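You operate a simulated robot arm through the tools that you are given. There is no shell and no other tool. Be economical: measure what you need, move in short steps, check, and stop when the job is done.

You run a simulated two-armed robot. Do the job below in one go: nothing can be reset, and whatever is moved stays where it is left.

Task
Switch off at the big cabinet and grease both motor grease points till grease shows.
Fine: hold the greaser upright on each, three or four strokes, none off the point; greaser back in the holder on the stool; the power stays off. Set down upright: greaser.

Only the result counts: the job must be done as asked and must still hold three seconds after the hand-in. Knocking over, shifting, dropping, spilling or breaking anything else fails it.

Robot
Two 7-joint arms with two-finger grippers on one trunk, on a base that drives. Base frame: it is fixed to the floor where the robot stands at the start and does not move with it; the origin is under the middle of the robot, x ahead of it, y to its left, z up. Units: m, rad, N and s.
The left shoulder is at the start at [0.045, 0.175, 1.203], the right one opposite. With the tool pointing down near the work surface each hand reaches from about 0.1 to 0.52 m from the robot's upright axis, wherever it stands, measured 20 degrees to its own side. Places, roughly: black grease cup [1.5, 1.3, 0.5]; grease point by the coupling [1.2, 1, 0.5]; grease point by the cowl [1, 0.8, 0.6]; green grease cup [1.5, 1.2, 0.5]; green lead (3x7x5 cm) [1, 0.8, 0.6]; holder on the stool [0.5, 1.1, 0.5]; isolator lever of the big cabinet [0.7, 0, 0.9]; isolator lever of the small cabinet [1, -0.3, 1]; mode switch of the big cabinet [0.5, 0.4, 1.1]; nut driver [-0.5, 2, 0.5]; plunger of the greaser [0.5, 1.1, 0.7]. Payload 2.94 kg a hand.
The TCP of each hand is the grasp point between the finger pads, 0.03 m short of the fingertips. In the tool frame z runs along the fingers and y along their closing line. Largest opening 0.138 m; the body of the gripper starts 0.109 m behind the TCP.
Orientation is that of the tool frame in the base frame, as a unit quaternion [w, x, y, z]. With the fingers straight down and closing along the base's y, the tool's x points along the base's -x, its y along +y and its z along -z.

Tools
- The arms move only by the tool apply_moves. It takes "left_motion", "right_motion" or both (then of equal length, played together; a hand with none holds still); each is a list of rows, each a list of 7 numbers: the shift along the tool's x, y, z in units of 25 mm (1.0 is 25 mm), then the turn, a rotation vector about the tool's x, y, z in units of 8 degrees (1.0 is 8 degrees), then the finger opening in cm, from 0 to 13.8. In form: [[dx, dy, dz, wx, wy, wz, hand], ...]. A call has 1 to 8 rows; each row shifts and turns the commanded pose from where the row before left it, along the tool's axes as they then stand. A call with a number of a shift or a turn outside -1 to 1 is refused whole. Each row takes 0.2 s and may step no farther than 0.05 m and 0.15 rad from the row before; otherwise, or with a gripper value out of range, the whole call is refused. Where a pose cannot be reached the arm comes as near as it can. A force on the tool above 40 N (or 10 N above the force at the start of the call, whichever is more), or a blocked arm, ends the call early, and 0.2 s more pass. The fingers move at their own pace and stop on an object; they squeeze with about 41 N. The grip force told is the motor's: it shows also when the fingers shut on nothing. Time passes only in rows, and 0.2 s behind the last, so rows that do not move let the fingers close. The reply holds the time, the measured pose of the TCP, the force on the tool along the base axes, the opening and the grip force, in the units named above and with some noise, with the torque about the TCP (base axes, N m) and any sound that the robot's microphone picked up.
- Cameras (640 x 400 px; columns grow to the right, rows downward): "scene" is now at [0.0975, 0.0423, 1.6759]; the picture's right is [0.58, -0.82, 0.00], its down [-0.64, -0.45, -0.62] and it looks along [0.51, 0.36, -0.78] (base axes); focal length 273 px, centre (320, 200). "left" rides on the left gripper at [0.071, -0.019, -0.146] in its tool frame; the picture's right is [0.26, 0.97, 0.00], its down [-0.85, 0.23, -0.48] and it looks along [-0.46, 0.12, 0.88] (tool axes); focal length 280 px, centre (320, 200). "right" rides on the right gripper at [0.071, 0.019, -0.146] in its tool frame; the picture's right is [-0.26, 0.97, 0.00], its down [-0.85, -0.23, -0.48] and it looks along [-0.46, -0.12, 0.88] (tool axes); focal length 280 px, centre (320, 200). There is no depth. A picture from a camera that has moved, and an enlarged one, comes with that camera's place and axes in the base frame and with its lens.
- snapshot(camera): a new picture of that camera. It takes no simulated time.
- slide_trunk(by): slides the trunk up (or, below 0, down) by that many m; the arms and the scene camera ride with it, the base frame stays. It gives what a move gives, with no picture.
- steer(legs): drives the robot by 1 to 6 legs, each [ahead, turn to the left] in m and rad, along the robot's own axes; the way and the turn of a leg run together, so that a leg with both is an arc; at most 1.5 m and 3.142 rad a leg. The arms and the cameras ride along, it lands a little off, and it stops where it bumps. It gives what a move gives.
- pan_tilt(pan, tilt): turns the head with the scene camera to pan (to the left, within 2.094 rad either way) and tilt (down, from -0.506 to 1.204), counted from straight ahead of the robot. It gives what a move gives.
- inspect(camera, box): a new picture of the part [left, top, right, bottom] of that camera's present view, enlarged. It takes no simulated time.
- hand_in(): hands the job in; it is judged then, once.

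Go step by step. Nothing tells you exact positions but the pictures and the camera data: compare them with the known pose of the tool, close in by small moves and look again before you grip or let go. The budget is 120 turns and 108 pictures, counting those below and the enlarged ones. Unless the task says otherwise, let go and move clear before handing in, and close with one line.

The tools are called after "Emit:" as a command line: name --argument value ..., lists and objects as JSON in quotes. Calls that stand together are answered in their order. apply_moves: Moves the arms, as the interface text tells. Its arguments: {"type":"object","properties":{"left_motion":{"type":"array","items":{"type":"array","items":{"type":"number"}}},"right_motion":{"type":"array","items":{"type":"array","items":{"type":"number"}}}},"required":[]} The other tools are called the same way: slide_trunk (by) slides the trunk up or down; steer (legs) drives the base; pan_tilt (pan, tilt) turns the head that bears the scene camera; snapshot (camera) takes a picture; inspect (camera, box) takes an enlarged picture of a part of a camera's view; hand_in () hands the job in.

At the start:

```text
time_s: 0.0
left_ee_pos: [0.4002, 0.4378, 1.2005]
left_tcp_rot: [0.0, 0.0, 1.0, 0.0]
left_force: [1.3, 0.2, -0.5]
left_ft_torque: [0.01, 0.02, -0.01]
left_finger_gap: 0.138
left_finger_force: 0.0
right_ee_pos: [0.5084, 0.0466, 1.1469]
right_tcp_rot: [-0.001, 0.0, 1.0, -0.001]
right_force: [0.1, -0.3, -0.3]
right_ft_torque: [0.01, -0.02, 0.0]
right_finger_gap: 0.1379
right_finger_force: 0.1
trunk travel left (down, up): [-0.375, 0.359]
robot x, y, heading: [0.0005, 0.0009, -0.002]
head pan, tilt: [0.618, 0.899]
```

scene: 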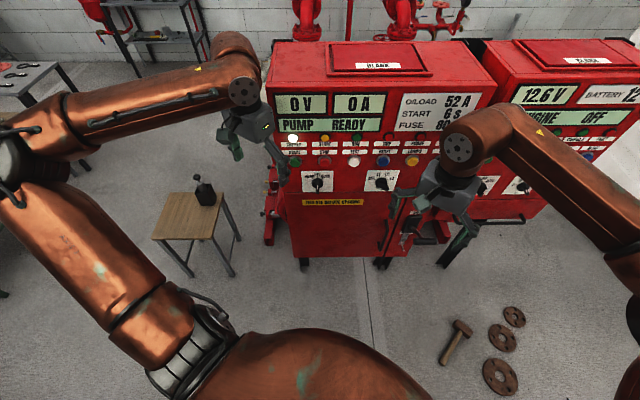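
right: 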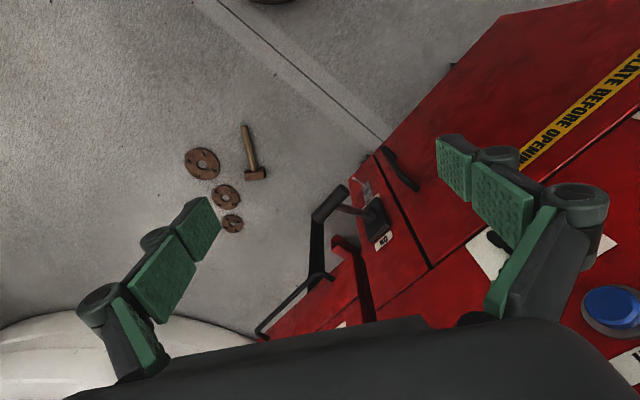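
left: 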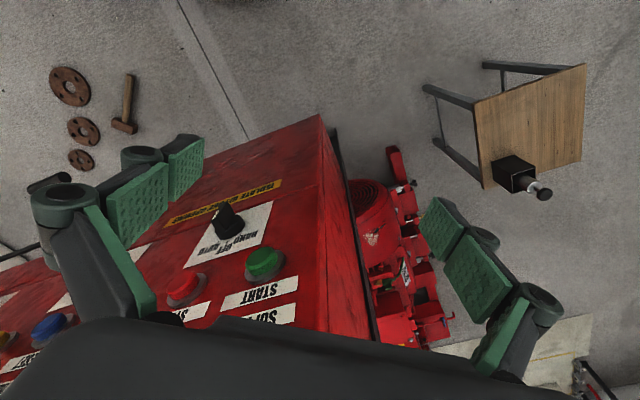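

I see the big cabinet ahead with its mode switch, buttons and an isolator lever on its front right, the stool with the greaser to the left and the motor behind the cabinet. First I look closer at the cabinet face and lever.

Emit:
inspect --camera "scene" --box '[260, 60, 500, 280]'

Emit:
inspect --camera "right" --box '[240, 120, 480, 340]'

Emit:
inspect --camera "left" --box '[330, 40, 600, 360]'

```text
1.82 times, centred on (380, 170) of scene
camera zoom: at [0.0975, 0.0423, 1.6759], right [0.58, -0.82, 0.0], down [-0.64, -0.45, -0.62], along [0.51, 0.36, -0.78], focal length 496 px, centre (211, 254)
```

zoom: 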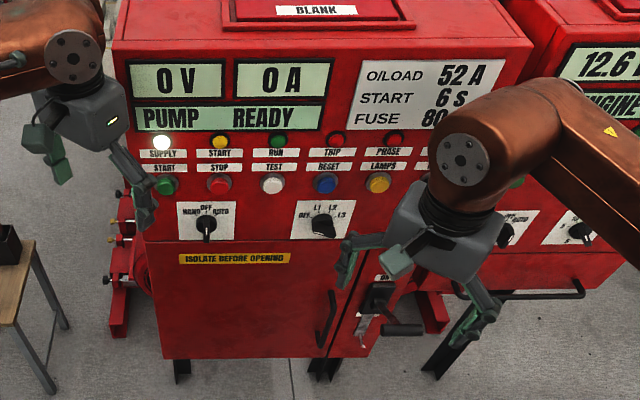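

```text
1.82 times, centred on (360, 230) of right
camera zoom: at [0.4376, 0.0661, 1.2916], right [0.26, 0.97, 0.0], down [0.85, -0.23, 0.48], along [0.46, -0.12, -0.88], focal length 510 px, centre (247, 146)
```

zoom: 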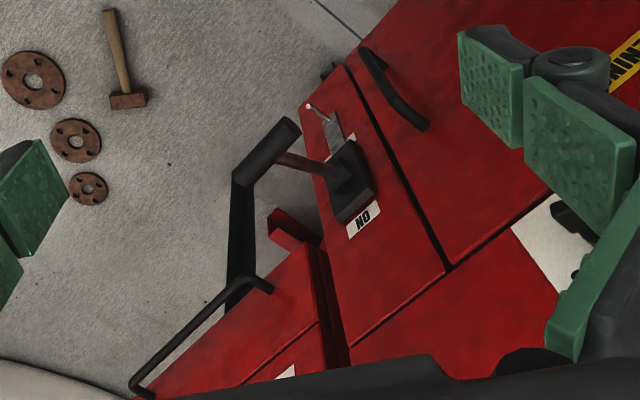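

```text
1.25 times, centred on (465, 200) of left
camera zoom: at [0.3289, 0.4188, 1.3455], right [-0.26, 0.97, 0.0], down [0.85, 0.23, 0.48], along [0.46, 0.12, -0.88], focal length 350 px, centre (139, 200)
```

zoom: 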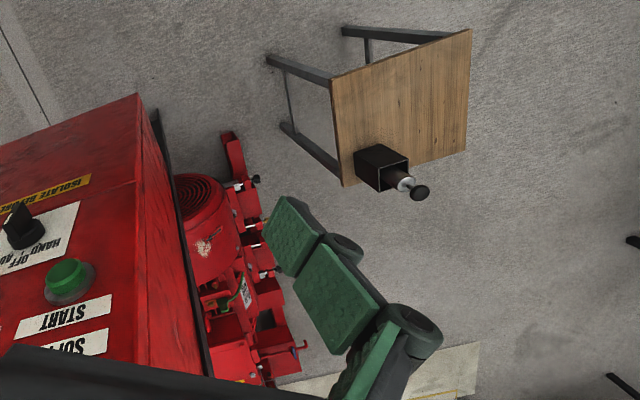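

The right hand covers the lever area in the scene view. I move it about 0.2 m to the right and back, then look again.

Emit:
apply_moves --right_motion '[[0.5, -1, 0, 0, 0, 0, 8], [0.5, -1, 0, 0, 0, 0, 6], [0.5, -1, 0, 0, 0, 0, 6], [0.5, -1, 0, 0, 0, 0, 6], [0.5, -1, 0, 0, 0, 0, 6], [0.5, -1, 0, 0, 0, 0, 6], [0.5, -1, 0, 0, 0, 0, 6], [0.5, -1, 0, 0, 0, 0, 6]]'

Emit:
inspect --camera "scene" --box '[340, 160, 480, 280]'

Emit:
snapshot --camera "right"

```text
time_s: 1.8
left_ee_pos: [0.4002, 0.4368, 1.2003]
left_tcp_rot: [0.0, 0.0, 1.0, 0.001]
left_force: [0.0, 0.0, -0.2]
left_ft_torque: [0.03, -0.04, -0.02]
left_finger_gap: 0.1378
left_finger_force: 0.1
right_ee_pos: [0.4095, -0.1569, 1.1453]
right_tcp_rot: [0.0, 0.0, 1.0, 0.0]
right_force: [0.6, -0.5, -0.3]
right_ft_torque: [0.06, 0.01, -0.04]
right_finger_gap: 0.06
right_finger_force: 0.0
trunk travel left (down, up): [-0.375, 0.359]
robot x, y, heading: [-0.0009, 0.0004, 0.004]
head pan, tilt: [0.618, 0.899]
```

```text
3.33 times, centred on (410, 220) of scene
camera zoom: at [0.0968, 0.0406, 1.676], right [0.58, -0.82, 0.0], down [-0.64, -0.45, -0.62], along [0.51, 0.36, -0.78], focal length 910 px, centre (20, 133)
```

zoom: 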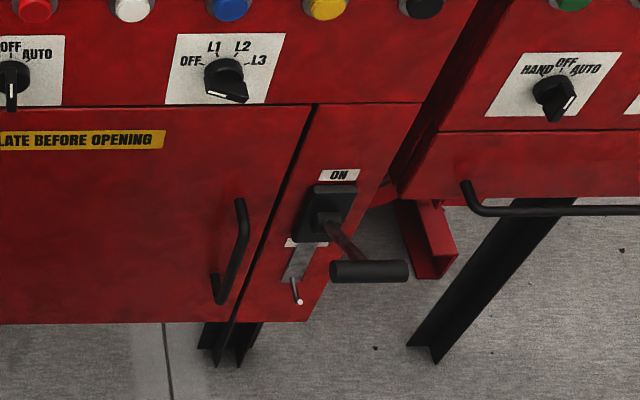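

```text
100 pictures are left
camera right: at [0.3377, -0.1361, 1.2915], right [0.26, 0.97, 0.0], down [0.85, -0.23, 0.48], along [0.46, -0.12, -0.88], focal length 280 px, centre (320, 200)
```

right: 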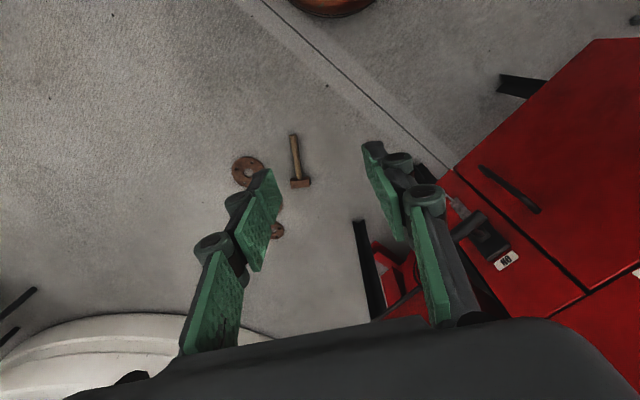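

The lever appears to stand up at ON, with its bar near (0.63, 0.02, 0.94) and the pivot near (0.73, 0.09, 0.87), facing about 33° off the x axis. I turn the right hand to face the panel, fingers closing vertically, so that the open fingers can straddle the bar.

Emit:
apply_moves --right_motion '[[0, 0, 0, 0, 0, 1, 6], [0, 0, 0, 0, 0, 1, 6], [0, 0, 0, 0, 0, 1, 6], [0, 0, 0, 0, 0, 1, 6], [0, 0, 0, 0, 0, 1, 6], [0, 0, 0, 0, 0, 1, 6], [0, 0, 0, 0, 0, 1, 6]]'

Emit:
apply_moves --right_motion '[[0, 0, 0, -1, 0, 0, 6], [0, 0, 0, -1, 0, 0, 6], [0, 0, 0, -1, 0, 0, 6], [0, 0, 0, -1, 0, 0, 6], [0, 0, 0, -1, 0, 0, 6], [0, 0, 0, -1, 0, 0, 6], [0, 0, 0, -1, 0, 0, 6], [0, 0, 0, -0.5, 0, 0, 6]]'

Emit:
snapshot --camera "right"

Emit:
snapshot --camera "scene"

```text
time_s: 3.4
left_ee_pos: [0.3994, 0.4379, 1.1986]
left_tcp_rot: [-0.001, 0.0, 1.0, 0.0]
left_force: [-0.3, 0.2, 0.8]
left_ft_torque: [-0.03, 0.01, -0.02]
left_finger_gap: 0.1379
left_finger_force: 0.1
right_ee_pos: [0.4076, -0.1535, 1.1447]
right_tcp_rot: [0.0, 0.47, 0.882, -0.001]
right_force: [-0.6, 0.0, 0.7]
right_ft_torque: [-0.02, -0.03, 0.05]
right_finger_gap: 0.0605
right_finger_force: 0.1
trunk travel left (down, up): [-0.375, 0.359]
robot x, y, heading: [0.0013, -0.0008, 0.004]
head pan, tilt: [0.618, 0.899]
```

```text
time_s: 5.2
left_ee_pos: [0.401, 0.4378, 1.1991]
left_tcp_rot: [0.0, 0.001, 1.0, 0.0]
left_force: [0.1, 0.1, 0.9]
left_ft_torque: [-0.01, 0.02, 0.0]
left_finger_gap: 0.1379
left_finger_force: 0.1
right_ee_pos: [0.4115, -0.1577, 1.1452]
right_tcp_rot: [0.189, 0.429, 0.807, 0.36]
right_force: [-0.1, 0.5, 1.2]
right_ft_torque: [-0.01, 0.04, 0.03]
right_finger_gap: 0.0601
right_finger_force: 0.1
right hand out of reach, approached as far as the arm can: row 6, 7, 8
trunk travel left (down, up): [-0.375, 0.359]
robot x, y, heading: [-0.0022, -0.001, -0.006]
head pan, tilt: [0.618, 0.899]
```

```text
99 pictures are left
camera right: at [0.2932, -0.1517, 1.2587], right [0.68, 0.14, 0.71], down [0.06, -0.99, 0.15], along [0.73, -0.06, -0.68], focal length 280 px, centre (320, 200)
```

right: 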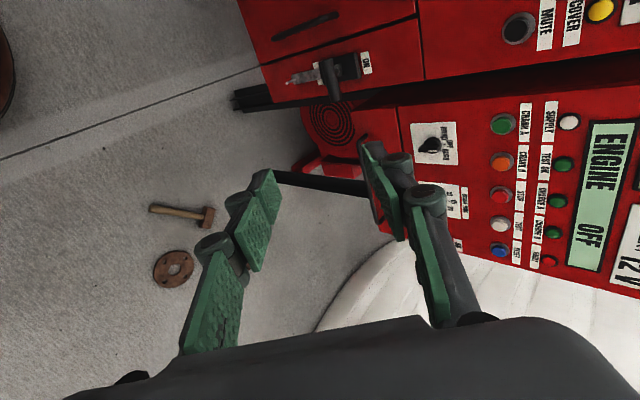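

```text
98 pictures are left
camera scene: at [0.0978, 0.0413, 1.676], right [0.58, -0.82, 0.0], down [-0.64, -0.45, -0.62], along [0.51, 0.36, -0.78], focal length 273 px, centre (320, 200)
```

scene: 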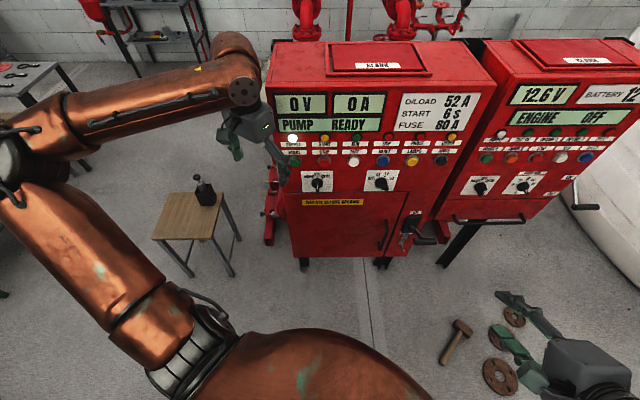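

The hand is tilted about 48° forward and sees the lever well. I enlarge it.

Emit:
inspect --camera "right" --box '[260, 20, 400, 120]'

Emit:
inspect --camera "scene" --box '[370, 190, 470, 270]'

```text
4.00 times, centred on (330, 70) of right
camera zoom: at [0.2932, -0.1517, 1.2587], right [0.68, 0.14, 0.71], down [0.06, -0.99, 0.15], along [0.73, -0.06, -0.68], focal length 1122 px, centre (280, 720)
```

zoom: 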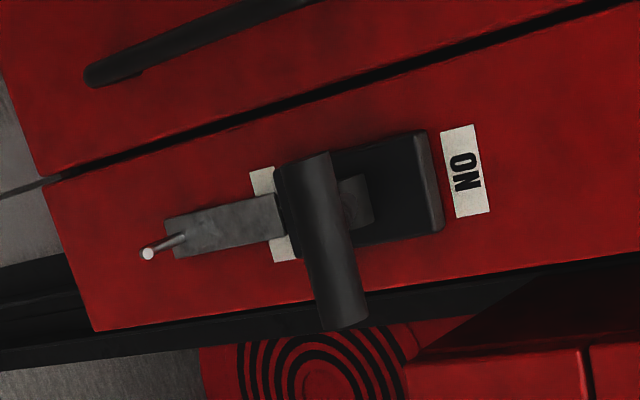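

```text
5.00 times, centred on (420, 230) of scene
camera zoom: at [0.0978, 0.0413, 1.676], right [0.58, -0.82, 0.0], down [-0.64, -0.45, -0.62], along [0.51, 0.36, -0.78], focal length 1365 px, centre (-180, 50)
```

zoom: 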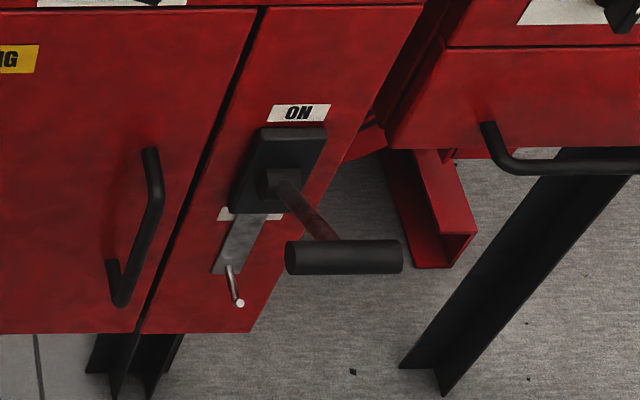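

The bar centre triangulates to about (0.64, 0.02, 0.924) and the hub to (0.717, 0.076, 0.867), so the lever is about 30° up. I bring the hand to a point 0.1 m short of the right half of the bar.

Emit:
apply_moves --right_motion '[[0, -0.23, 1, 0, 0, 0, 6], [0, -0.23, 1, 0, 0, 0, 6], [0, -0.23, 1, 0, 0, 0, 6], [0, -0.23, 1, 0, 0, 0, 6], [0, -0.23, 1, 0, 0, 0, 6], [0, -0.23, 1, 0, 0, 0, 6], [0, -0.23, 1, 0, 0, 0, 6], [0, -0.23, 1, 0, 0, 0, 6]]'

Emit:
snapshot --camera "right"

Emit:
inspect --camera "scene" --box '[340, 160, 500, 290]'

```text
time_s: 7.0
left_ee_pos: [0.3993, 0.4374, 1.1995]
left_tcp_rot: [0.0, 0.0, 1.0, 0.0]
left_force: [1.2, -0.2, 0.7]
left_ft_torque: [0.01, 0.04, 0.01]
left_finger_gap: 0.1379
left_finger_force: 0.1
right_ee_pos: [0.5082, -0.0906, 0.9759]
right_tcp_rot: [0.19, 0.429, 0.807, 0.358]
right_force: [0.0, -0.6, 0.3]
right_ft_torque: [0.01, -0.01, -0.07]
right_finger_gap: 0.06
right_finger_force: 0.1
trunk travel left (down, up): [-0.375, 0.359]
robot x, y, heading: [-0.0008, 0.0006, 0.002]
head pan, tilt: [0.618, 0.899]
```

```text
95 pictures are left
camera right: at [0.3895, -0.0844, 1.0892], right [0.69, 0.15, 0.71], down [0.06, -0.99, 0.15], along [0.73, -0.06, -0.68], focal length 280 px, centre (320, 200)
```

right: 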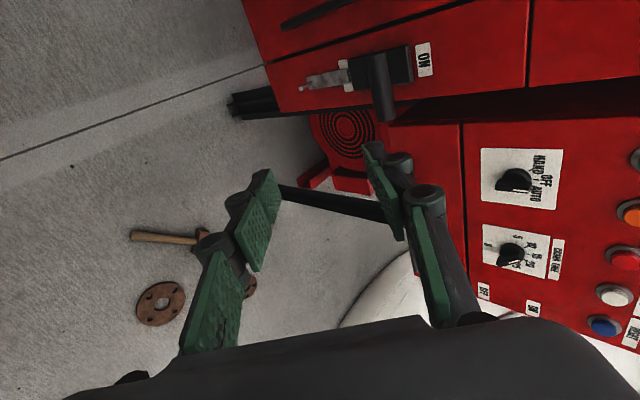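

```text
3.08 times, centred on (420, 225) of scene
camera zoom: at [0.0979, 0.0421, 1.6759], right [0.58, -0.82, 0.0], down [-0.64, -0.45, -0.62], along [0.51, 0.36, -0.78], focal length 840 px, centre (12, 123)
```

zoom: 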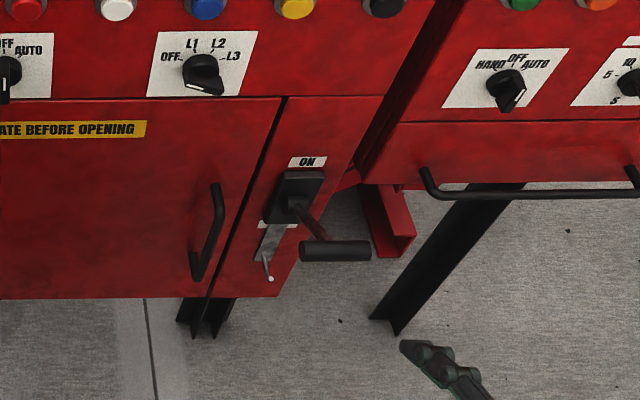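

The hand is level with the lever but still tilted 42° below horizontal. I try tilting it further here.

Emit:
apply_moves --right_motion '[[0, 0.5, 0, -0.8, 0, 0, 6], [0, 0.5, 0, -0.8, 0, 0, 6], [0, 0.5, 0, -0.6, 0, 0, 6]]'

Emit:
snapshot --camera "right"

```text
time_s: 7.8
left_ee_pos: [0.4006, 0.4372, 1.201]
left_tcp_rot: [0.001, 0.0, 1.0, 0.0]
left_force: [0.6, 0.5, 0.1]
left_ft_torque: [0.0, 0.03, 0.01]
left_finger_gap: 0.138
left_finger_force: 0.0
right_ee_pos: [0.526, -0.0779, 1.0072]
right_tcp_rot: [0.253, 0.395, 0.743, 0.478]
right_force: [-0.5, 0.1, 0.6]
right_ft_torque: [-0.01, 0.01, 0.01]
right_finger_gap: 0.06
right_finger_force: 0.1
trunk travel left (down, up): [-0.375, 0.359]
robot x, y, heading: [-0.0023, -0.0012, -0.002]
head pan, tilt: [0.618, 0.899]
```

```text
93 pictures are left
camera right: at [0.3831, -0.0891, 1.0867], right [0.48, 0.01, 0.88], down [0.04, -1.0, -0.01], along [0.88, 0.04, -0.48], focal length 280 px, centre (320, 200)
```

right: 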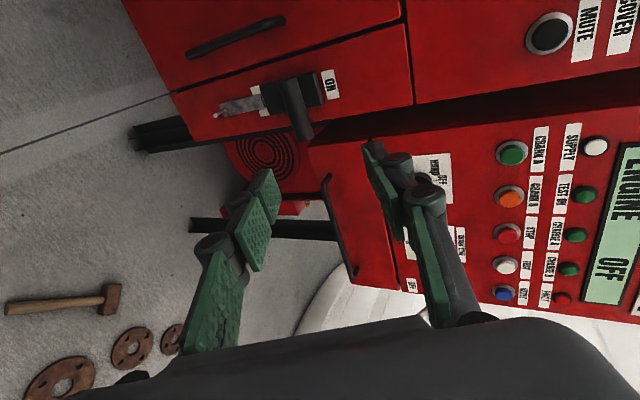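

Now about 25° below horizontal. I align vertically and close in to some 7 cm before the bar.

Emit:
apply_moves --right_motion '[[0, -0.35, 1, 0, 0, 0, 6], [0, -0.35, 1, 0, 0, 0, 6], [0, 0, 1, 0, 0, 0, 6], [0, 0, 1, 0, 0, 0, 6]]'

Emit:
snapshot --camera "right"

Emit:
inspect --camera "scene" --box '[340, 160, 500, 290]'

```text
time_s: 8.8
left_ee_pos: [0.4019, 0.4387, 1.1988]
left_tcp_rot: [-0.001, 0.0, 1.0, 0.0]
left_force: [0.3, 0.4, -0.1]
left_ft_torque: [-0.03, 0.0, -0.02]
left_finger_gap: 0.1382
left_finger_force: 0.0
right_ee_pos: [0.5957, -0.031, 0.95]
right_tcp_rot: [0.253, 0.395, 0.743, 0.478]
right_force: [0.6, -1.5, 0.6]
right_ft_torque: [-0.01, -0.04, -0.02]
right_finger_gap: 0.0597
right_finger_force: 0.0
trunk travel left (down, up): [-0.375, 0.359]
robot x, y, heading: [0.0002, 0.0009, -0.001]
head pan, tilt: [0.618, 0.899]
```

```text
92 pictures are left
camera right: at [0.4528, -0.0423, 1.0282], right [0.48, 0.01, 0.88], down [0.04, -1.0, -0.01], along [0.88, 0.04, -0.48], focal length 280 px, centre (320, 200)
```

right: 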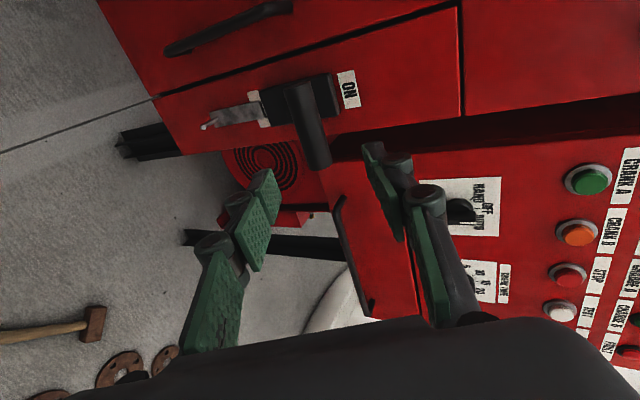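

```text
3.08 times, centred on (420, 225) of scene
camera zoom: at [0.0978, 0.0424, 1.6759], right [0.58, -0.82, 0.0], down [-0.64, -0.45, -0.62], along [0.51, 0.36, -0.78], focal length 840 px, centre (12, 123)
```

zoom: 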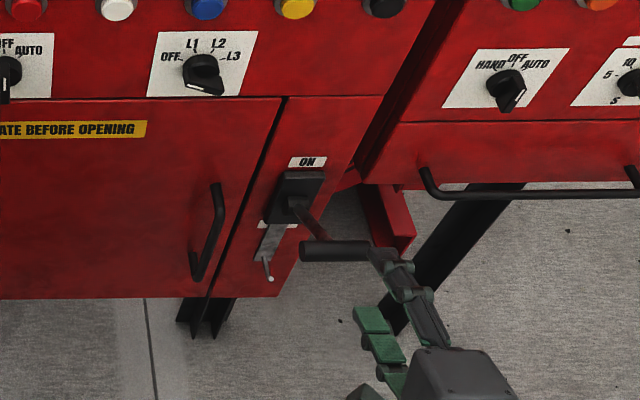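

Projection shows that advancing 7 cm along the fingers puts the TCP on the right part of the bar, just about centred vertically. I advance and then look before closing.

Emit:
apply_moves --right_motion '[[0.2, -0.1, 1, 0, 0, 0, 6], [0, -0.1, 1, 0, 0, 0, 6], [0, 0, 0.8, 0, 0, 0, 6]]'

Emit:
snapshot --camera "right"

Emit:
inspect --camera "scene" --box '[340, 160, 500, 290]'

```text
time_s: 9.6
left_ee_pos: [0.4008, 0.4387, 1.1995]
left_tcp_rot: [-0.002, 0.0, 1.0, -0.001]
left_force: [0.2, -0.8, -0.8]
left_ft_torque: [-0.01, 0.03, 0.03]
left_finger_gap: 0.138
left_finger_force: 0.0
right_ee_pos: [0.6439, 0.0082, 0.9152]
right_tcp_rot: [0.253, 0.395, 0.743, 0.478]
right_force: [-0.3, 0.5, -1.2]
right_ft_torque: [-0.04, 0.01, 0.01]
right_finger_gap: 0.06
right_finger_force: 0.1
trunk travel left (down, up): [-0.375, 0.359]
robot x, y, heading: [0.0053, 0.0018, -0.001]
head pan, tilt: [0.618, 0.899]
```

```text
90 pictures are left
camera right: at [0.5011, -0.0029, 0.9949], right [0.48, 0.01, 0.88], down [0.04, -1.0, -0.01], along [0.88, 0.04, -0.48], focal length 280 px, centre (320, 200)
```

right: 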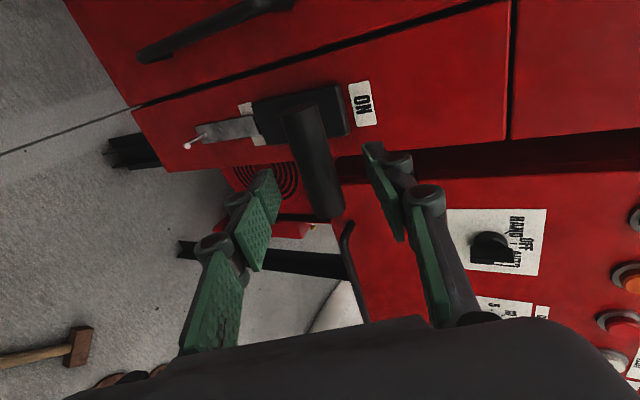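

```text
3.08 times, centred on (420, 225) of scene
camera zoom: at [0.0981, 0.0429, 1.6758], right [0.58, -0.82, 0.0], down [-0.64, -0.45, -0.62], along [0.51, 0.36, -0.78], focal length 840 px, centre (12, 123)
```

zoom: 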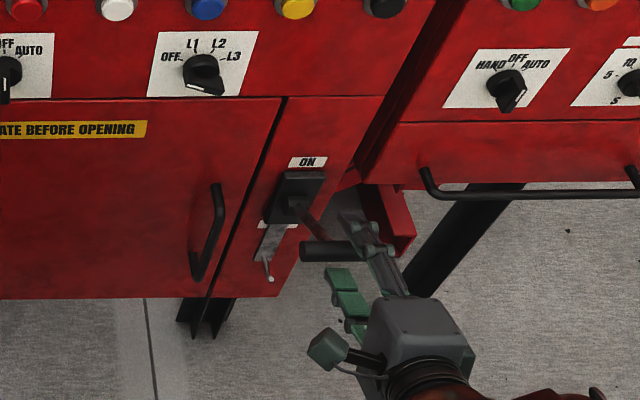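

The bar is between the fingers at the TCP. I close on it.

Emit:
apply_moves --right_motion '[[0, 0, 0, 0, 0, 0, 1], [0, 0, 0, 0, 0, 0, 1], [0, 0, 0, 0, 0, 0, 1], [0, 0, 0, 0, 0, 0, 1]]'

Emit:
snapshot --camera "right"

```text
time_s: 10.6
left_ee_pos: [0.3996, 0.4376, 1.199]
left_tcp_rot: [0.0, -0.001, 1.0, 0.0]
left_force: [0.7, -0.7, 0.3]
left_ft_torque: [0.03, 0.01, -0.01]
left_finger_gap: 0.138
left_finger_force: 0.0
right_ee_pos: [0.6433, 0.0069, 0.9162]
right_tcp_rot: [0.252, 0.394, 0.743, 0.478]
right_force: [2.0, 1.8, -1.0]
right_ft_torque: [-0.41, -0.3, 0.25]
right_finger_gap: 0.0207
right_finger_force: 41.2
trunk travel left (down, up): [-0.375, 0.359]
robot x, y, heading: [-0.0005, 0.0007, -0.006]
head pan, tilt: [0.618, 0.899]
```

```text
88 pictures are left
camera right: at [0.5008, -0.0033, 0.995], right [0.48, 0.01, 0.88], down [0.04, -1.0, -0.01], along [0.88, 0.04, -0.48], focal length 280 px, centre (320, 200)
```

right: 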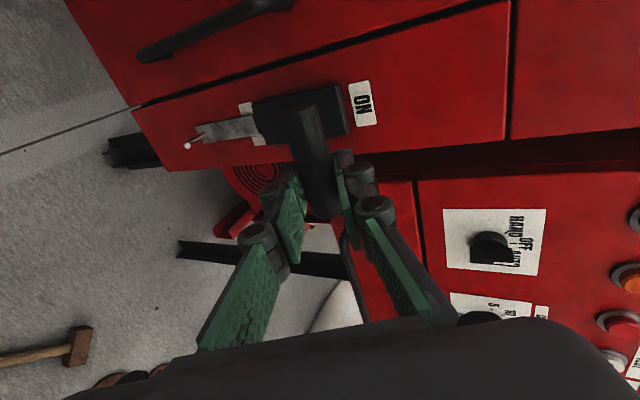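

Gripped at 2.1 cm. I swing the lever down along its arc, in two halves.

Emit:
apply_moves --right_motion '[[0, -0.42, 0, 0, 0, 0, 1], [0, -0.42, 0, 0, 0, 0, 1], [0, -0.38, 0.07, 0, 0, 0, 1], [0, -0.38, 0.07, 0, 0, 0, 1], [0, -0.36, 0.13, 0, 0, 0, 1], [0, -0.36, 0.13, 0, 0, 0, 1]]'

Emit:
snapshot --camera "right"

```text
time_s: 12.0
left_ee_pos: [0.3975, 0.4359, 1.2012]
left_tcp_rot: [0.001, 0.002, 1.0, 0.0]
left_force: [0.4, -0.5, 0.1]
left_ft_torque: [0.01, 0.02, 0.01]
left_finger_gap: 0.1379
left_finger_force: 0.0
right_ee_pos: [0.6297, -0.0023, 0.8629]
right_tcp_rot: [0.252, 0.395, 0.741, 0.481]
right_force: [-9.4, -16.2, 16.0]
right_ft_torque: [1.37, -1.12, 0.16]
right_finger_gap: 0.0209
right_finger_force: 45.3
trunk travel left (down, up): [-0.375, 0.359]
robot x, y, heading: [-0.0001, 0.0014, 0.002]
head pan, tilt: [0.618, 0.899]
```

```text
87 pictures are left
camera right: at [0.4868, -0.0136, 0.9408], right [0.48, 0.0, 0.88], down [0.04, -1.0, -0.02], along [0.88, 0.04, -0.48], focal length 280 px, centre (320, 200)
```

right: 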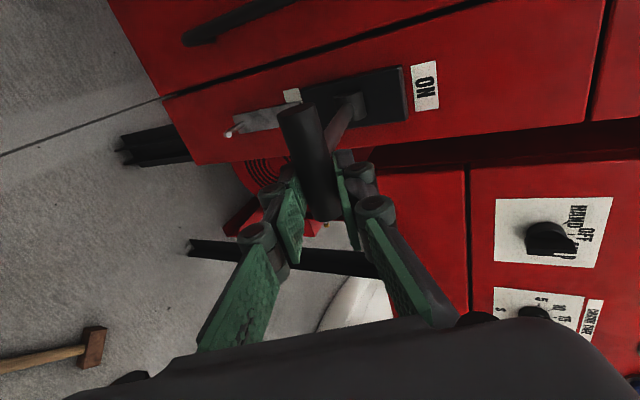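

The lever is following. I continue the arc downward.

Emit:
apply_moves --right_motion '[[0, -0.36, 0.1, 0, 0, 0, 1], [0, -0.36, 0.1, 0, 0, 0, 1], [0, -0.32, 0.2, 0, 0, 0, 1], [0, -0.32, 0.2, 0, 0, 0, 1], [0, -0.28, 0.28, 0, 0, 0, 1], [0, -0.28, 0.28, 0, 0, 0, 1]]'

Emit:
snapshot --camera "right"

Emit:
snapshot --camera "scene"

```text
time_s: 13.4
left_ee_pos: [0.4012, 0.4363, 1.2007]
left_tcp_rot: [-0.001, 0.001, 1.0, 0.001]
left_force: [0.0, -0.1, -0.3]
left_ft_torque: [0.03, 0.0, 0.0]
left_finger_gap: 0.1379
left_finger_force: 0.1
right_ee_pos: [0.6378, -0.0036, 0.8013]
right_tcp_rot: [0.253, 0.397, 0.744, 0.475]
right_force: [12.0, -30.2, -1.6]
right_ft_torque: [-0.16, -0.69, -0.96]
right_finger_gap: 0.0202
right_finger_force: 44.5
trunk travel left (down, up): [-0.375, 0.359]
robot x, y, heading: [0.0025, -0.0019, -0.002]
head pan, tilt: [0.618, 0.899]
```

```text
86 pictures are left
camera right: at [0.4958, -0.0128, 0.8808], right [0.48, 0.01, 0.88], down [0.03, -1.0, -0.01], along [0.88, 0.03, -0.48], focal length 280 px, centre (320, 200)
```

right: 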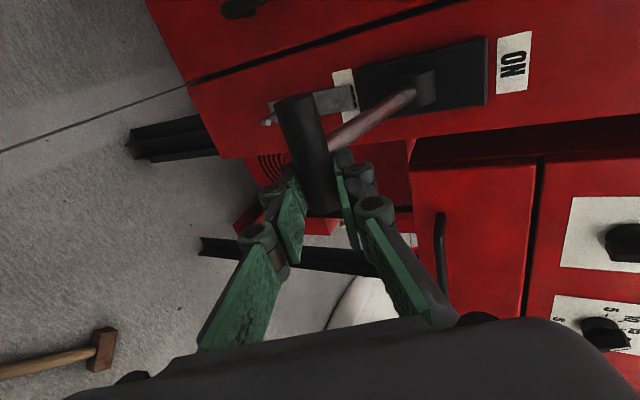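

```text
85 pictures are left
camera scene: at [0.099, 0.038, 1.6758], right [0.58, -0.82, 0.0], down [-0.64, -0.45, -0.62], along [0.51, 0.36, -0.78], focal length 273 px, centre (320, 200)
```

scene: 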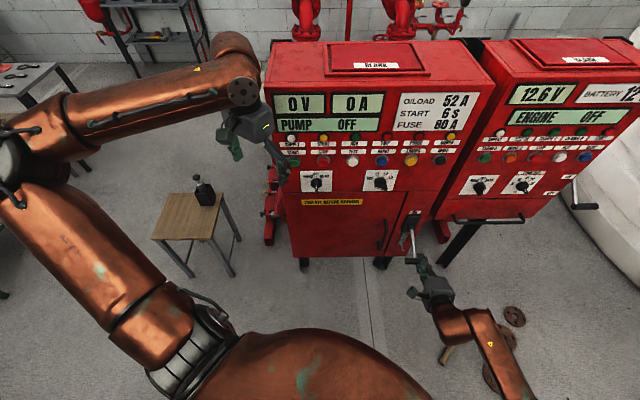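

The display now reads "PUMP OFF". I relieve the sideways load and push slightly further to make sure that the lever reaches its stop.

Emit:
apply_moves --right_motion '[[-0.15, -0.24, 0.25, 0, 0, 0, 1], [-0.15, -0.24, 0.25, 0, 0, 0, 1], [0, -0.2, 0.2, 0, 0, 0, 1]]'

Emit:
inspect --camera "scene" --box '[260, 80, 480, 280]'

```text
time_s: 14.2
left_ee_pos: [0.4006, 0.4371, 1.1998]
left_tcp_rot: [0.0, 0.0, 1.0, 0.001]
left_force: [0.1, 0.1, -0.4]
left_ft_torque: [0.02, 0.05, 0.01]
left_finger_gap: 0.1382
left_finger_force: 0.0
right_ee_pos: [0.6469, 0.003, 0.7811]
right_tcp_rot: [0.251, 0.394, 0.743, 0.479]
right_force: [4.7, -11.9, -1.9]
right_ft_torque: [0.22, -0.37, 0.61]
right_finger_gap: 0.0202
right_finger_force: 45.0
trunk travel left (down, up): [-0.375, 0.359]
robot x, y, heading: [-0.0001, -0.0003, 0.002]
head pan, tilt: [0.618, 0.899]
```

```text
2.00 times, centred on (370, 180) of scene
camera zoom: at [0.0982, 0.0405, 1.6759], right [0.58, -0.81, 0.0], down [-0.64, -0.45, -0.62], along [0.51, 0.36, -0.78], focal length 546 px, centre (220, 240)
```

zoom: 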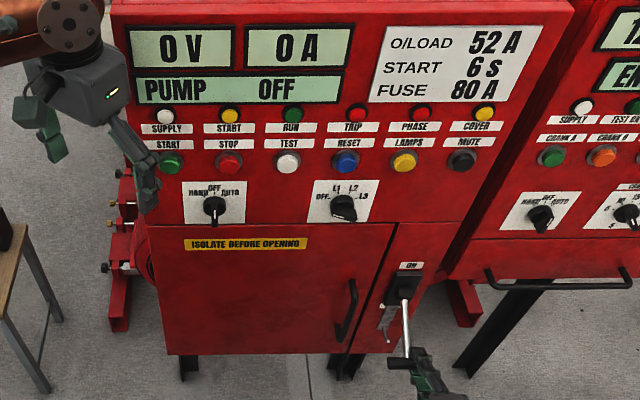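

Supply lamp is out. I continue a little along the arc to feel for the end stop.

Emit:
apply_moves --right_motion '[[-0.1, -0.15, 0.36, 0, 0, 0, 1], [0, -0.12, 0.38, 0, 0, 0, 1]]'

Emit:
snapshot --camera "right"

```text
time_s: 14.8
left_ee_pos: [0.3962, 0.4363, 1.2019]
left_tcp_rot: [0.002, 0.0, 1.0, 0.0]
left_force: [0.4, -0.1, 0.3]
left_ft_torque: [0.0, 0.01, 0.02]
left_finger_gap: 0.1381
left_finger_force: 0.1
right_ee_pos: [0.6564, 0.0092, 0.7696]
right_tcp_rot: [0.251, 0.393, 0.742, 0.481]
right_force: [-31.1, -14.4, 12.0]
right_ft_torque: [-0.07, -0.05, 0.25]
right_finger_gap: 0.0208
right_finger_force: 44.8
trunk travel left (down, up): [-0.375, 0.359]
robot x, y, heading: [-0.0004, 0.0001, 0.004]
head pan, tilt: [0.618, 0.899]
```

```text
83 pictures are left
camera right: at [0.5134, -0.0034, 0.8481], right [0.48, 0.01, 0.88], down [0.04, -1.0, -0.02], along [0.88, 0.05, -0.48], focal length 280 px, centre (320, 200)
```

right: 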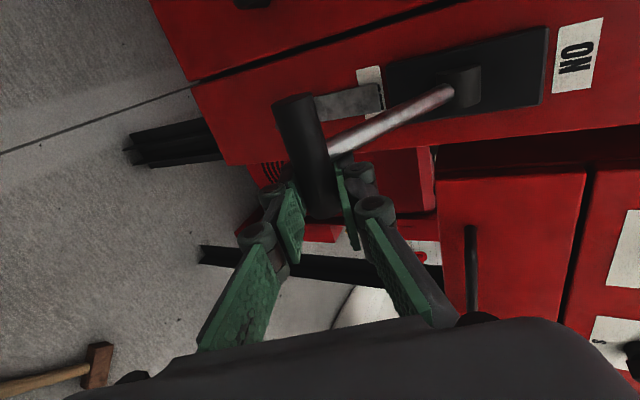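

Firm resistance: that is the stop. I open, back straight out and check.

Emit:
apply_moves --right_motion '[[0, 0, -0.1, 0, 0, 0, 5], [0, 0, 0, 0, 0, 0, 5], [0, 0, 0, 0, 0, 0, 5], [0, 0, -0.8, 0, 0, 0, 5], [0, 0, -1, 0, 0, 0, 5], [0, 0, -1, 0, 0, 0, 5], [0, 0, -1, 0, 0, 0, 5], [0, 0, -1, 0, 0, 0, 5]]'

Emit:
snapshot --camera "right"

Emit:
pan_tilt --pan 1.0 --tilt 0.6

Emit:
snapshot --camera "scene"

```text
time_s: 16.6
left_ee_pos: [0.3992, 0.4375, 1.1998]
left_tcp_rot: [-0.001, 0.001, 1.0, 0.0]
left_force: [0.1, 0.1, -0.1]
left_ft_torque: [0.01, -0.02, 0.02]
left_finger_gap: 0.1379
left_finger_force: 0.0
right_ee_pos: [0.5671, -0.0559, 0.8198]
right_tcp_rot: [0.252, 0.395, 0.743, 0.478]
right_force: [-0.4, -0.1, 0.3]
right_ft_torque: [0.0, 0.02, 0.0]
right_finger_gap: 0.05
right_finger_force: 0.0
trunk travel left (down, up): [-0.375, 0.359]
robot x, y, heading: [0.0004, -0.0012, 0.002]
head pan, tilt: [0.618, 0.899]
```

```text
82 pictures are left
camera right: at [0.4251, -0.0671, 0.8974], right [0.48, 0.01, 0.88], down [0.04, -1.0, -0.01], along [0.88, 0.04, -0.48], focal length 280 px, centre (320, 200)
```

right: 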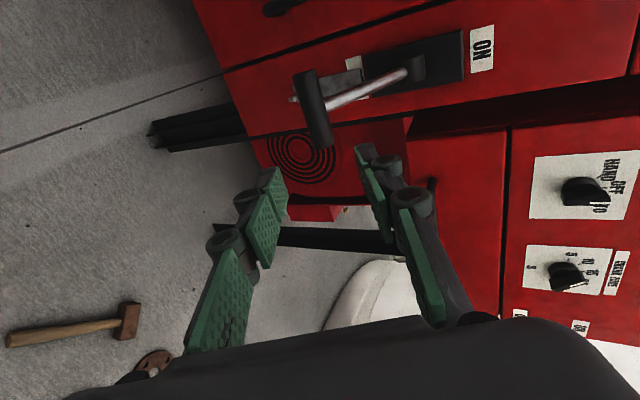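

```text
time_s: 17.4
left_ee_pos: [0.3996, 0.437, 1.1996]
left_tcp_rot: [0.001, -0.001, 1.0, -0.001]
left_force: [-0.4, -0.1, 1.2]
left_ft_torque: [0.02, -0.01, -0.04]
left_finger_gap: 0.138
left_finger_force: 0.1
right_ee_pos: [0.5677, -0.0564, 0.8186]
right_tcp_rot: [0.253, 0.395, 0.743, 0.477]
right_force: [0.5, 0.3, -0.2]
right_ft_torque: [0.03, -0.01, -0.01]
right_finger_gap: 0.0499
right_finger_force: 0.1
trunk travel left (down, up): [-0.375, 0.359]
robot x, y, heading: [0.0055, -0.0012, -0.003]
head pan, tilt: [1.0, 0.6]
```

```text
81 pictures are left
camera scene: at [0.0835, 0.072, 1.7006], right [0.84, -0.54, 0.0], down [-0.31, -0.48, -0.82], along [0.45, 0.69, -0.57], focal length 273 px, centre (320, 200)
```

scene: 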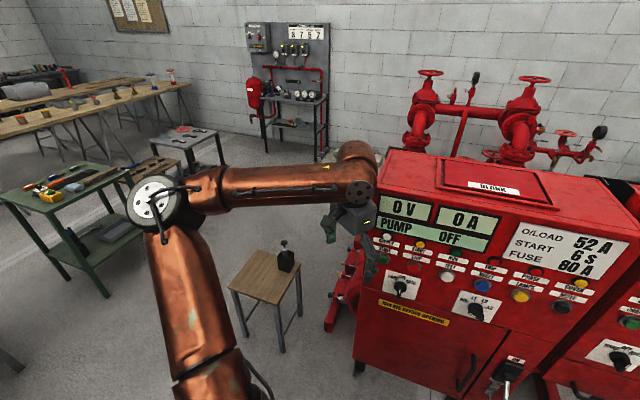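

The lever is down and stays. Now I study the greaser, holder and motor.

Emit:
inspect --camera "scene" --box '[220, 220, 320, 360]'

Emit:
inspect --camera "left" --box '[340, 140, 460, 360]'

Emit:
inspect --camera "left" --box '[460, 120, 580, 220]'

```text
2.86 times, centred on (270, 290) of scene
camera zoom: at [0.0835, 0.072, 1.7006], right [0.84, -0.54, 0.0], down [-0.31, -0.48, -0.82], along [0.45, 0.69, -0.57], focal length 780 px, centre (463, -57)
```

zoom: 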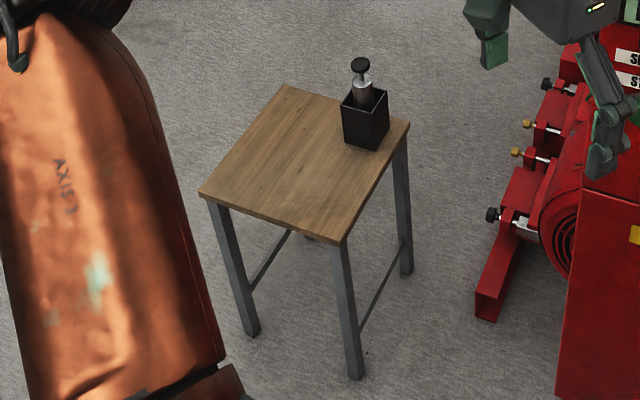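

```text
1.82 times, centred on (400, 250) of left
camera zoom: at [0.3288, 0.4181, 1.3456], right [-0.26, 0.97, 0.0], down [0.85, 0.23, 0.48], along [0.46, 0.12, -0.88], focal length 510 px, centre (174, 109)
```

zoom: 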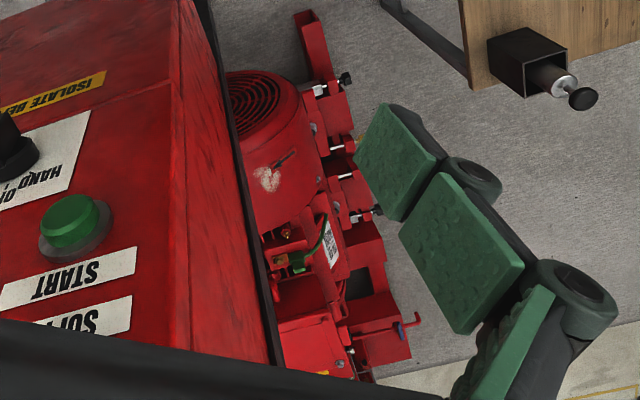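

```text
4.00 times, centred on (520, 170) of left
camera zoom: at [0.3288, 0.4181, 1.3456], right [-0.26, 0.97, 0.0], down [0.85, 0.23, 0.48], along [0.46, 0.12, -0.88], focal length 1122 px, centre (-480, 320)
```

zoom: 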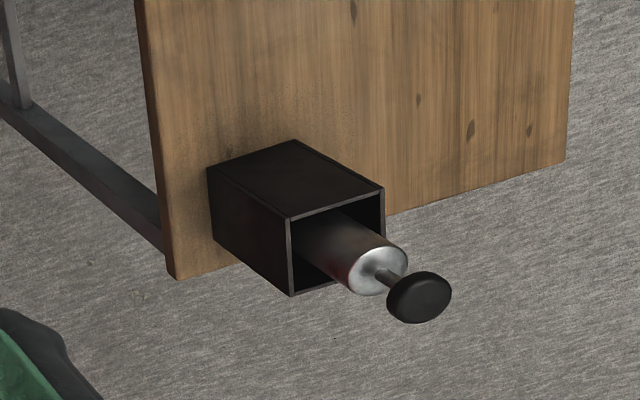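

Stool seat centre is about (0.40, 1.12), with the holder at about (0.51, 1.10) near its corner to the motor. I look down to see the size of my base, then plan the drive.

Emit:
pan_tilt --pan 0.9 --tilt 1.2

Emit:
snapshot --camera "scene"

```text
time_s: 18.4
left_ee_pos: [0.4003, 0.4374, 1.1998]
left_tcp_rot: [0.0, 0.0, 1.0, 0.0]
left_force: [0.1, -0.3, -0.5]
left_ft_torque: [-0.02, 0.04, 0.0]
left_finger_gap: 0.138
left_finger_force: 0.0
right_ee_pos: [0.5684, -0.0555, 0.818]
right_tcp_rot: [0.253, 0.395, 0.743, 0.478]
right_force: [-0.9, -0.5, 0.2]
right_ft_torque: [0.0, 0.01, 0.0]
right_finger_gap: 0.0501
right_finger_force: 0.1
trunk travel left (down, up): [-0.375, 0.359]
robot x, y, heading: [-0.0012, -0.0004, 0.002]
head pan, tilt: [0.901, 1.201]
```

```text
77 pictures are left
camera scene: at [0.0705, 0.0418, 1.656], right [0.78, -0.62, 0.0], down [-0.58, -0.73, -0.36], along [0.23, 0.28, -0.93], focal length 273 px, centre (320, 200)
```

scene: 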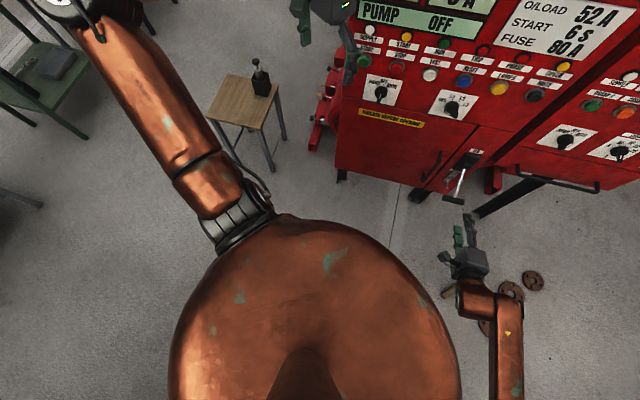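

Base clear area isn't visible, so I keep margins of about 0.35 m. Plan: tuck both arms, drive around the left of the stool to about (0.85, 1.40), from where the stool and the motor are both in reach.

Emit:
apply_moves --right_motion '[[0, 0.6, -1, 0, 0, 0, 5], [0, 1, -1, 0, 0, 0, 5], [0, 1, -1, 0, 0, 0, 5], [0, 1, -1, 0, 0, 0, 5], [0, 1, -1, 0, 0, 0, 5], [0, 1, -1, 0, 0, 0, 5], [0, 1, -1, 0, 0, 0, 5], [0, 1, -1, 0, 0, 0, 5]]' --left_motion '[[0.6, 0, 0, 0, 0, 0, 10], [0.8, 0, 0, 0, 0, 0, 8], [0.8, 0, 0, 0, 0, 0, 6], [0.8, 0, 0, 0, 0, 0, 6], [0.8, 0, 0, 0, 0, 0, 6], [0.8, 0, 0, 0, 0, 0, 6], [0.8, 0, 0, 0, 0, 0, 6], [0, 0, 0, 0, 0, 0, 6]]'

Emit:
steer --legs '[[0, 1.794]]'

Emit:
pan_tilt --pan 0.0 --tilt 0.7

Emit:
snapshot --camera "scene"

```text
time_s: 20.2
left_ee_pos: [0.2639, 0.4382, 1.1997]
left_tcp_rot: [-0.001, 0.0, 1.0, -0.002]
left_force: [0.6, 0.7, 0.1]
left_ft_torque: [0.0, 0.02, 0.02]
left_finger_gap: 0.0599
left_finger_force: 0.0
right_ee_pos: [0.4868, -0.1122, 1.0626]
right_tcp_rot: [0.251, 0.395, 0.744, 0.477]
right_force: [-0.2, 0.4, -0.2]
right_ft_torque: [0.0, -0.03, -0.01]
right_finger_gap: 0.0502
right_finger_force: 0.0
right hand out of reach, approached as far as the arm can: row 8
trunk travel left (down, up): [-0.375, 0.359]
robot x, y, heading: [0.0008, -0.0004, -0.002]
head pan, tilt: [0.901, 1.201]
```

```text
time_s: 25.0
left_ee_pos: [-0.4854, 0.1622, 1.1999]
left_tcp_rot: [0.0, 0.781, -0.624, 0.001]
left_force: [0.4, 0.6, 1.8]
left_ft_torque: [-0.02, -0.02, -0.01]
left_finger_gap: 0.0601
left_finger_force: 0.2
right_ee_pos: [0.0003, 0.5001, 1.0617]
right_tcp_rot: [-0.215, -0.335, 0.772, 0.496]
right_force: [0.7, 0.6, -0.1]
right_ft_torque: [0.03, 0.01, 0.0]
right_finger_gap: 0.0499
right_finger_force: 0.1
trunk travel left (down, up): [-0.375, 0.359]
robot x, y, heading: [0.0057, -0.0035, 1.796]
head pan, tilt: [0.901, 1.201]
```

```text
time_s: 26.2
left_ee_pos: [-0.4858, 0.1607, 1.2001]
left_tcp_rot: [0.0, 0.781, -0.625, 0.0]
left_force: [0.4, 0.0, -0.6]
left_ft_torque: [-0.02, -0.02, 0.01]
left_finger_gap: 0.0599
left_finger_force: 0.1
right_ee_pos: [0.0008, 0.5002, 1.0621]
right_tcp_rot: [-0.216, -0.334, 0.772, 0.496]
right_force: [-0.8, 0.2, -0.2]
right_ft_torque: [0.0, -0.01, -0.02]
right_finger_gap: 0.0498
right_finger_force: 0.0
trunk travel left (down, up): [-0.375, 0.359]
robot x, y, heading: [0.0035, 0.0004, 1.796]
head pan, tilt: [0.0, 0.7]
```

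```text
76 pictures are left
camera scene: at [-0.0247, 0.1161, 1.6919], right [0.97, 0.22, 0.0], down [0.14, -0.63, -0.76], along [-0.17, 0.75, -0.64], focal length 273 px, centre (320, 200)
```

scene: 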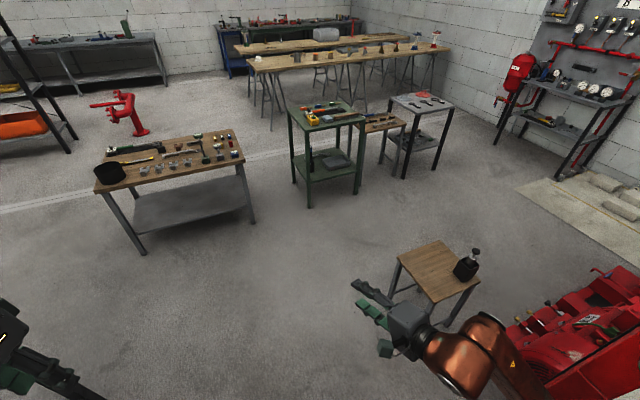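

The way is clear; the green table is at about (-0.5, 2.0), well off the path. I drive the two legs around the stool.

Emit:
steer --legs '[[1.13, 0], [0, -0.827], [0.705, 0]]'

Emit:
pan_tilt --pan -0.9 --tilt 0.7

Emit:
snapshot --camera "scene"

```text
time_s: 37.6
left_ee_pos: [-0.0622, 2.1566, 1.1996]
left_tcp_rot: [-0.001, -0.464, 0.886, 0.0]
left_force: [0.8, -0.1, 0.0]
left_ft_torque: [-0.04, 0.02, 0.01]
left_finger_gap: 0.0602
left_finger_force: 0.0
right_ee_pos: [0.5167, 2.0253, 1.0613]
right_tcp_rot: [0.001, 0.004, 0.842, 0.54]
right_force: [0.1, -0.6, -0.4]
right_ft_torque: [-0.01, 0.01, 0.04]
right_finger_gap: 0.05
right_finger_force: 0.1
trunk travel left (down, up): [-0.375, 0.359]
robot x, y, heading: [0.1472, 1.686, 0.971]
head pan, tilt: [0.0, 0.7]
```

```text
time_s: 38.8
left_ee_pos: [-0.0625, 2.1548, 1.1996]
left_tcp_rot: [0.0, -0.464, 0.886, 0.0]
left_force: [0.6, 0.1, -0.4]
left_ft_torque: [-0.01, -0.02, 0.0]
left_finger_gap: 0.06
left_finger_force: 0.0
right_ee_pos: [0.515, 2.0253, 1.0629]
right_tcp_rot: [0.001, 0.005, 0.842, 0.54]
right_force: [-0.4, -0.9, -1.1]
right_ft_torque: [0.01, 0.01, 0.04]
right_finger_gap: 0.0501
right_finger_force: 0.1
trunk travel left (down, up): [-0.375, 0.359]
robot x, y, heading: [0.1479, 1.6903, 0.965]
head pan, tilt: [-0.901, 0.7]
```

```text
75 pictures are left
camera scene: at [0.2537, 1.7207, 1.692], right [0.07, -1.0, 0.0], down [-0.64, -0.04, -0.76], along [0.76, 0.05, -0.64], focal length 273 px, centre (320, 200)
```

scene: 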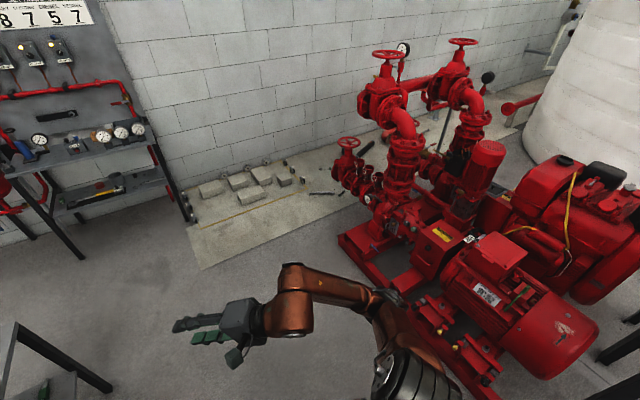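

I have a good view of the motor set. I enlarge the motor.

Emit:
inspect --camera "scene" --box '[400, 200, 620, 390]'

```text
2.11 times, centred on (510, 295) of scene
camera zoom: at [0.2537, 1.7207, 1.692], right [0.07, -1.0, 0.0], down [-0.64, -0.04, -0.76], along [0.76, 0.05, -0.64], focal length 575 px, centre (-80, 0)
```

zoom: 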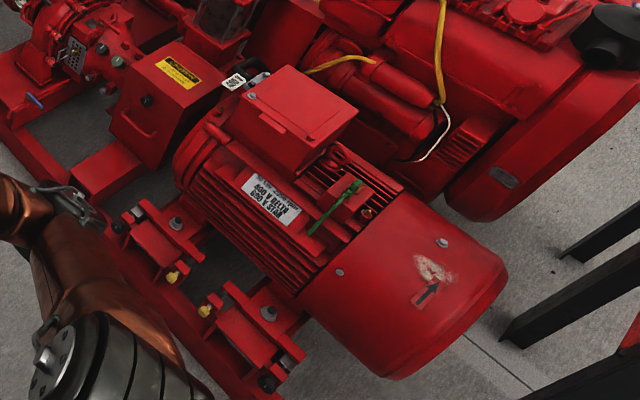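

The cowl grease point (brass nipple) sits on top of the motor beside the green lead. I drive on to about (0.85, 1.40) and face the motor.

Emit:
steer --legs '[[0, -1.357], [0.755, 0], [0, -0.7]]'

Emit:
pan_tilt --pan 0.0 --tilt 0.9

Emit:
snapshot --camera "scene"

```text
time_s: 44.5
left_ee_pos: [0.8397, 1.8546, 1.1788]
left_tcp_rot: [-0.004, 0.258, 0.965, -0.047]
left_force: [1.9, -0.8, 0.2]
left_ft_torque: [0.1, 0.25, 0.03]
left_finger_gap: 0.0599
left_finger_force: 0.0
right_ee_pos: [0.8758, 1.2367, 1.0453]
right_tcp_rot: [0.33, 0.59, 0.622, 0.394]
right_force: [0.5, 0.1, -0.5]
right_ft_torque: [-0.03, 0.09, 0.03]
right_finger_gap: 0.0497
right_finger_force: 0.0
trunk travel left (down, up): [-0.375, 0.359]
robot x, y, heading: [0.4748, 1.5571, -0.379]
head pan, tilt: [-0.901, 0.7]
stopped in leg 2: the robot was blocked; the commanded pose is now the measured one
```

```text
time_s: 45.6
left_ee_pos: [0.857, 1.8688, 1.1934]
left_tcp_rot: [0.003, 0.202, 0.979, -0.018]
left_force: [1.3, -1.0, 0.3]
left_ft_torque: [0.09, 0.12, -0.01]
left_finger_gap: 0.06
left_finger_force: 0.0
right_ee_pos: [0.8816, 1.2612, 1.0561]
right_tcp_rot: [0.337, 0.553, 0.641, 0.411]
right_force: [1.4, -0.9, -0.3]
right_ft_torque: [0.05, 0.05, 0.03]
right_finger_gap: 0.0498
right_finger_force: 0.0
trunk travel left (down, up): [-0.375, 0.359]
robot x, y, heading: [0.4762, 1.5562, -0.375]
head pan, tilt: [0.0, 0.901]
```

```text
73 pictures are left
camera scene: at [0.5922, 1.51, 1.6753], right [-0.37, -0.93, 0.0], down [-0.73, 0.29, -0.62], along [0.57, -0.23, -0.79], focal length 273 px, centre (320, 200)
```

scene: 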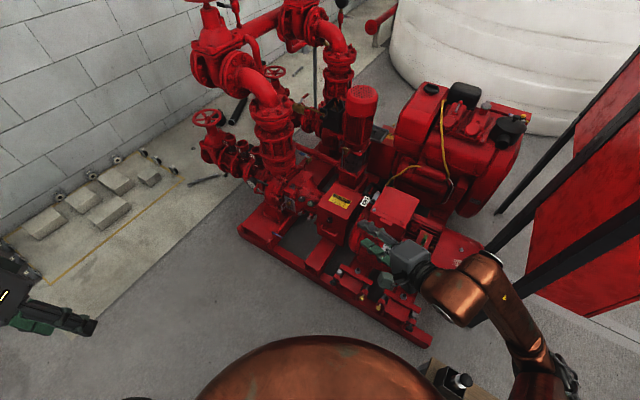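

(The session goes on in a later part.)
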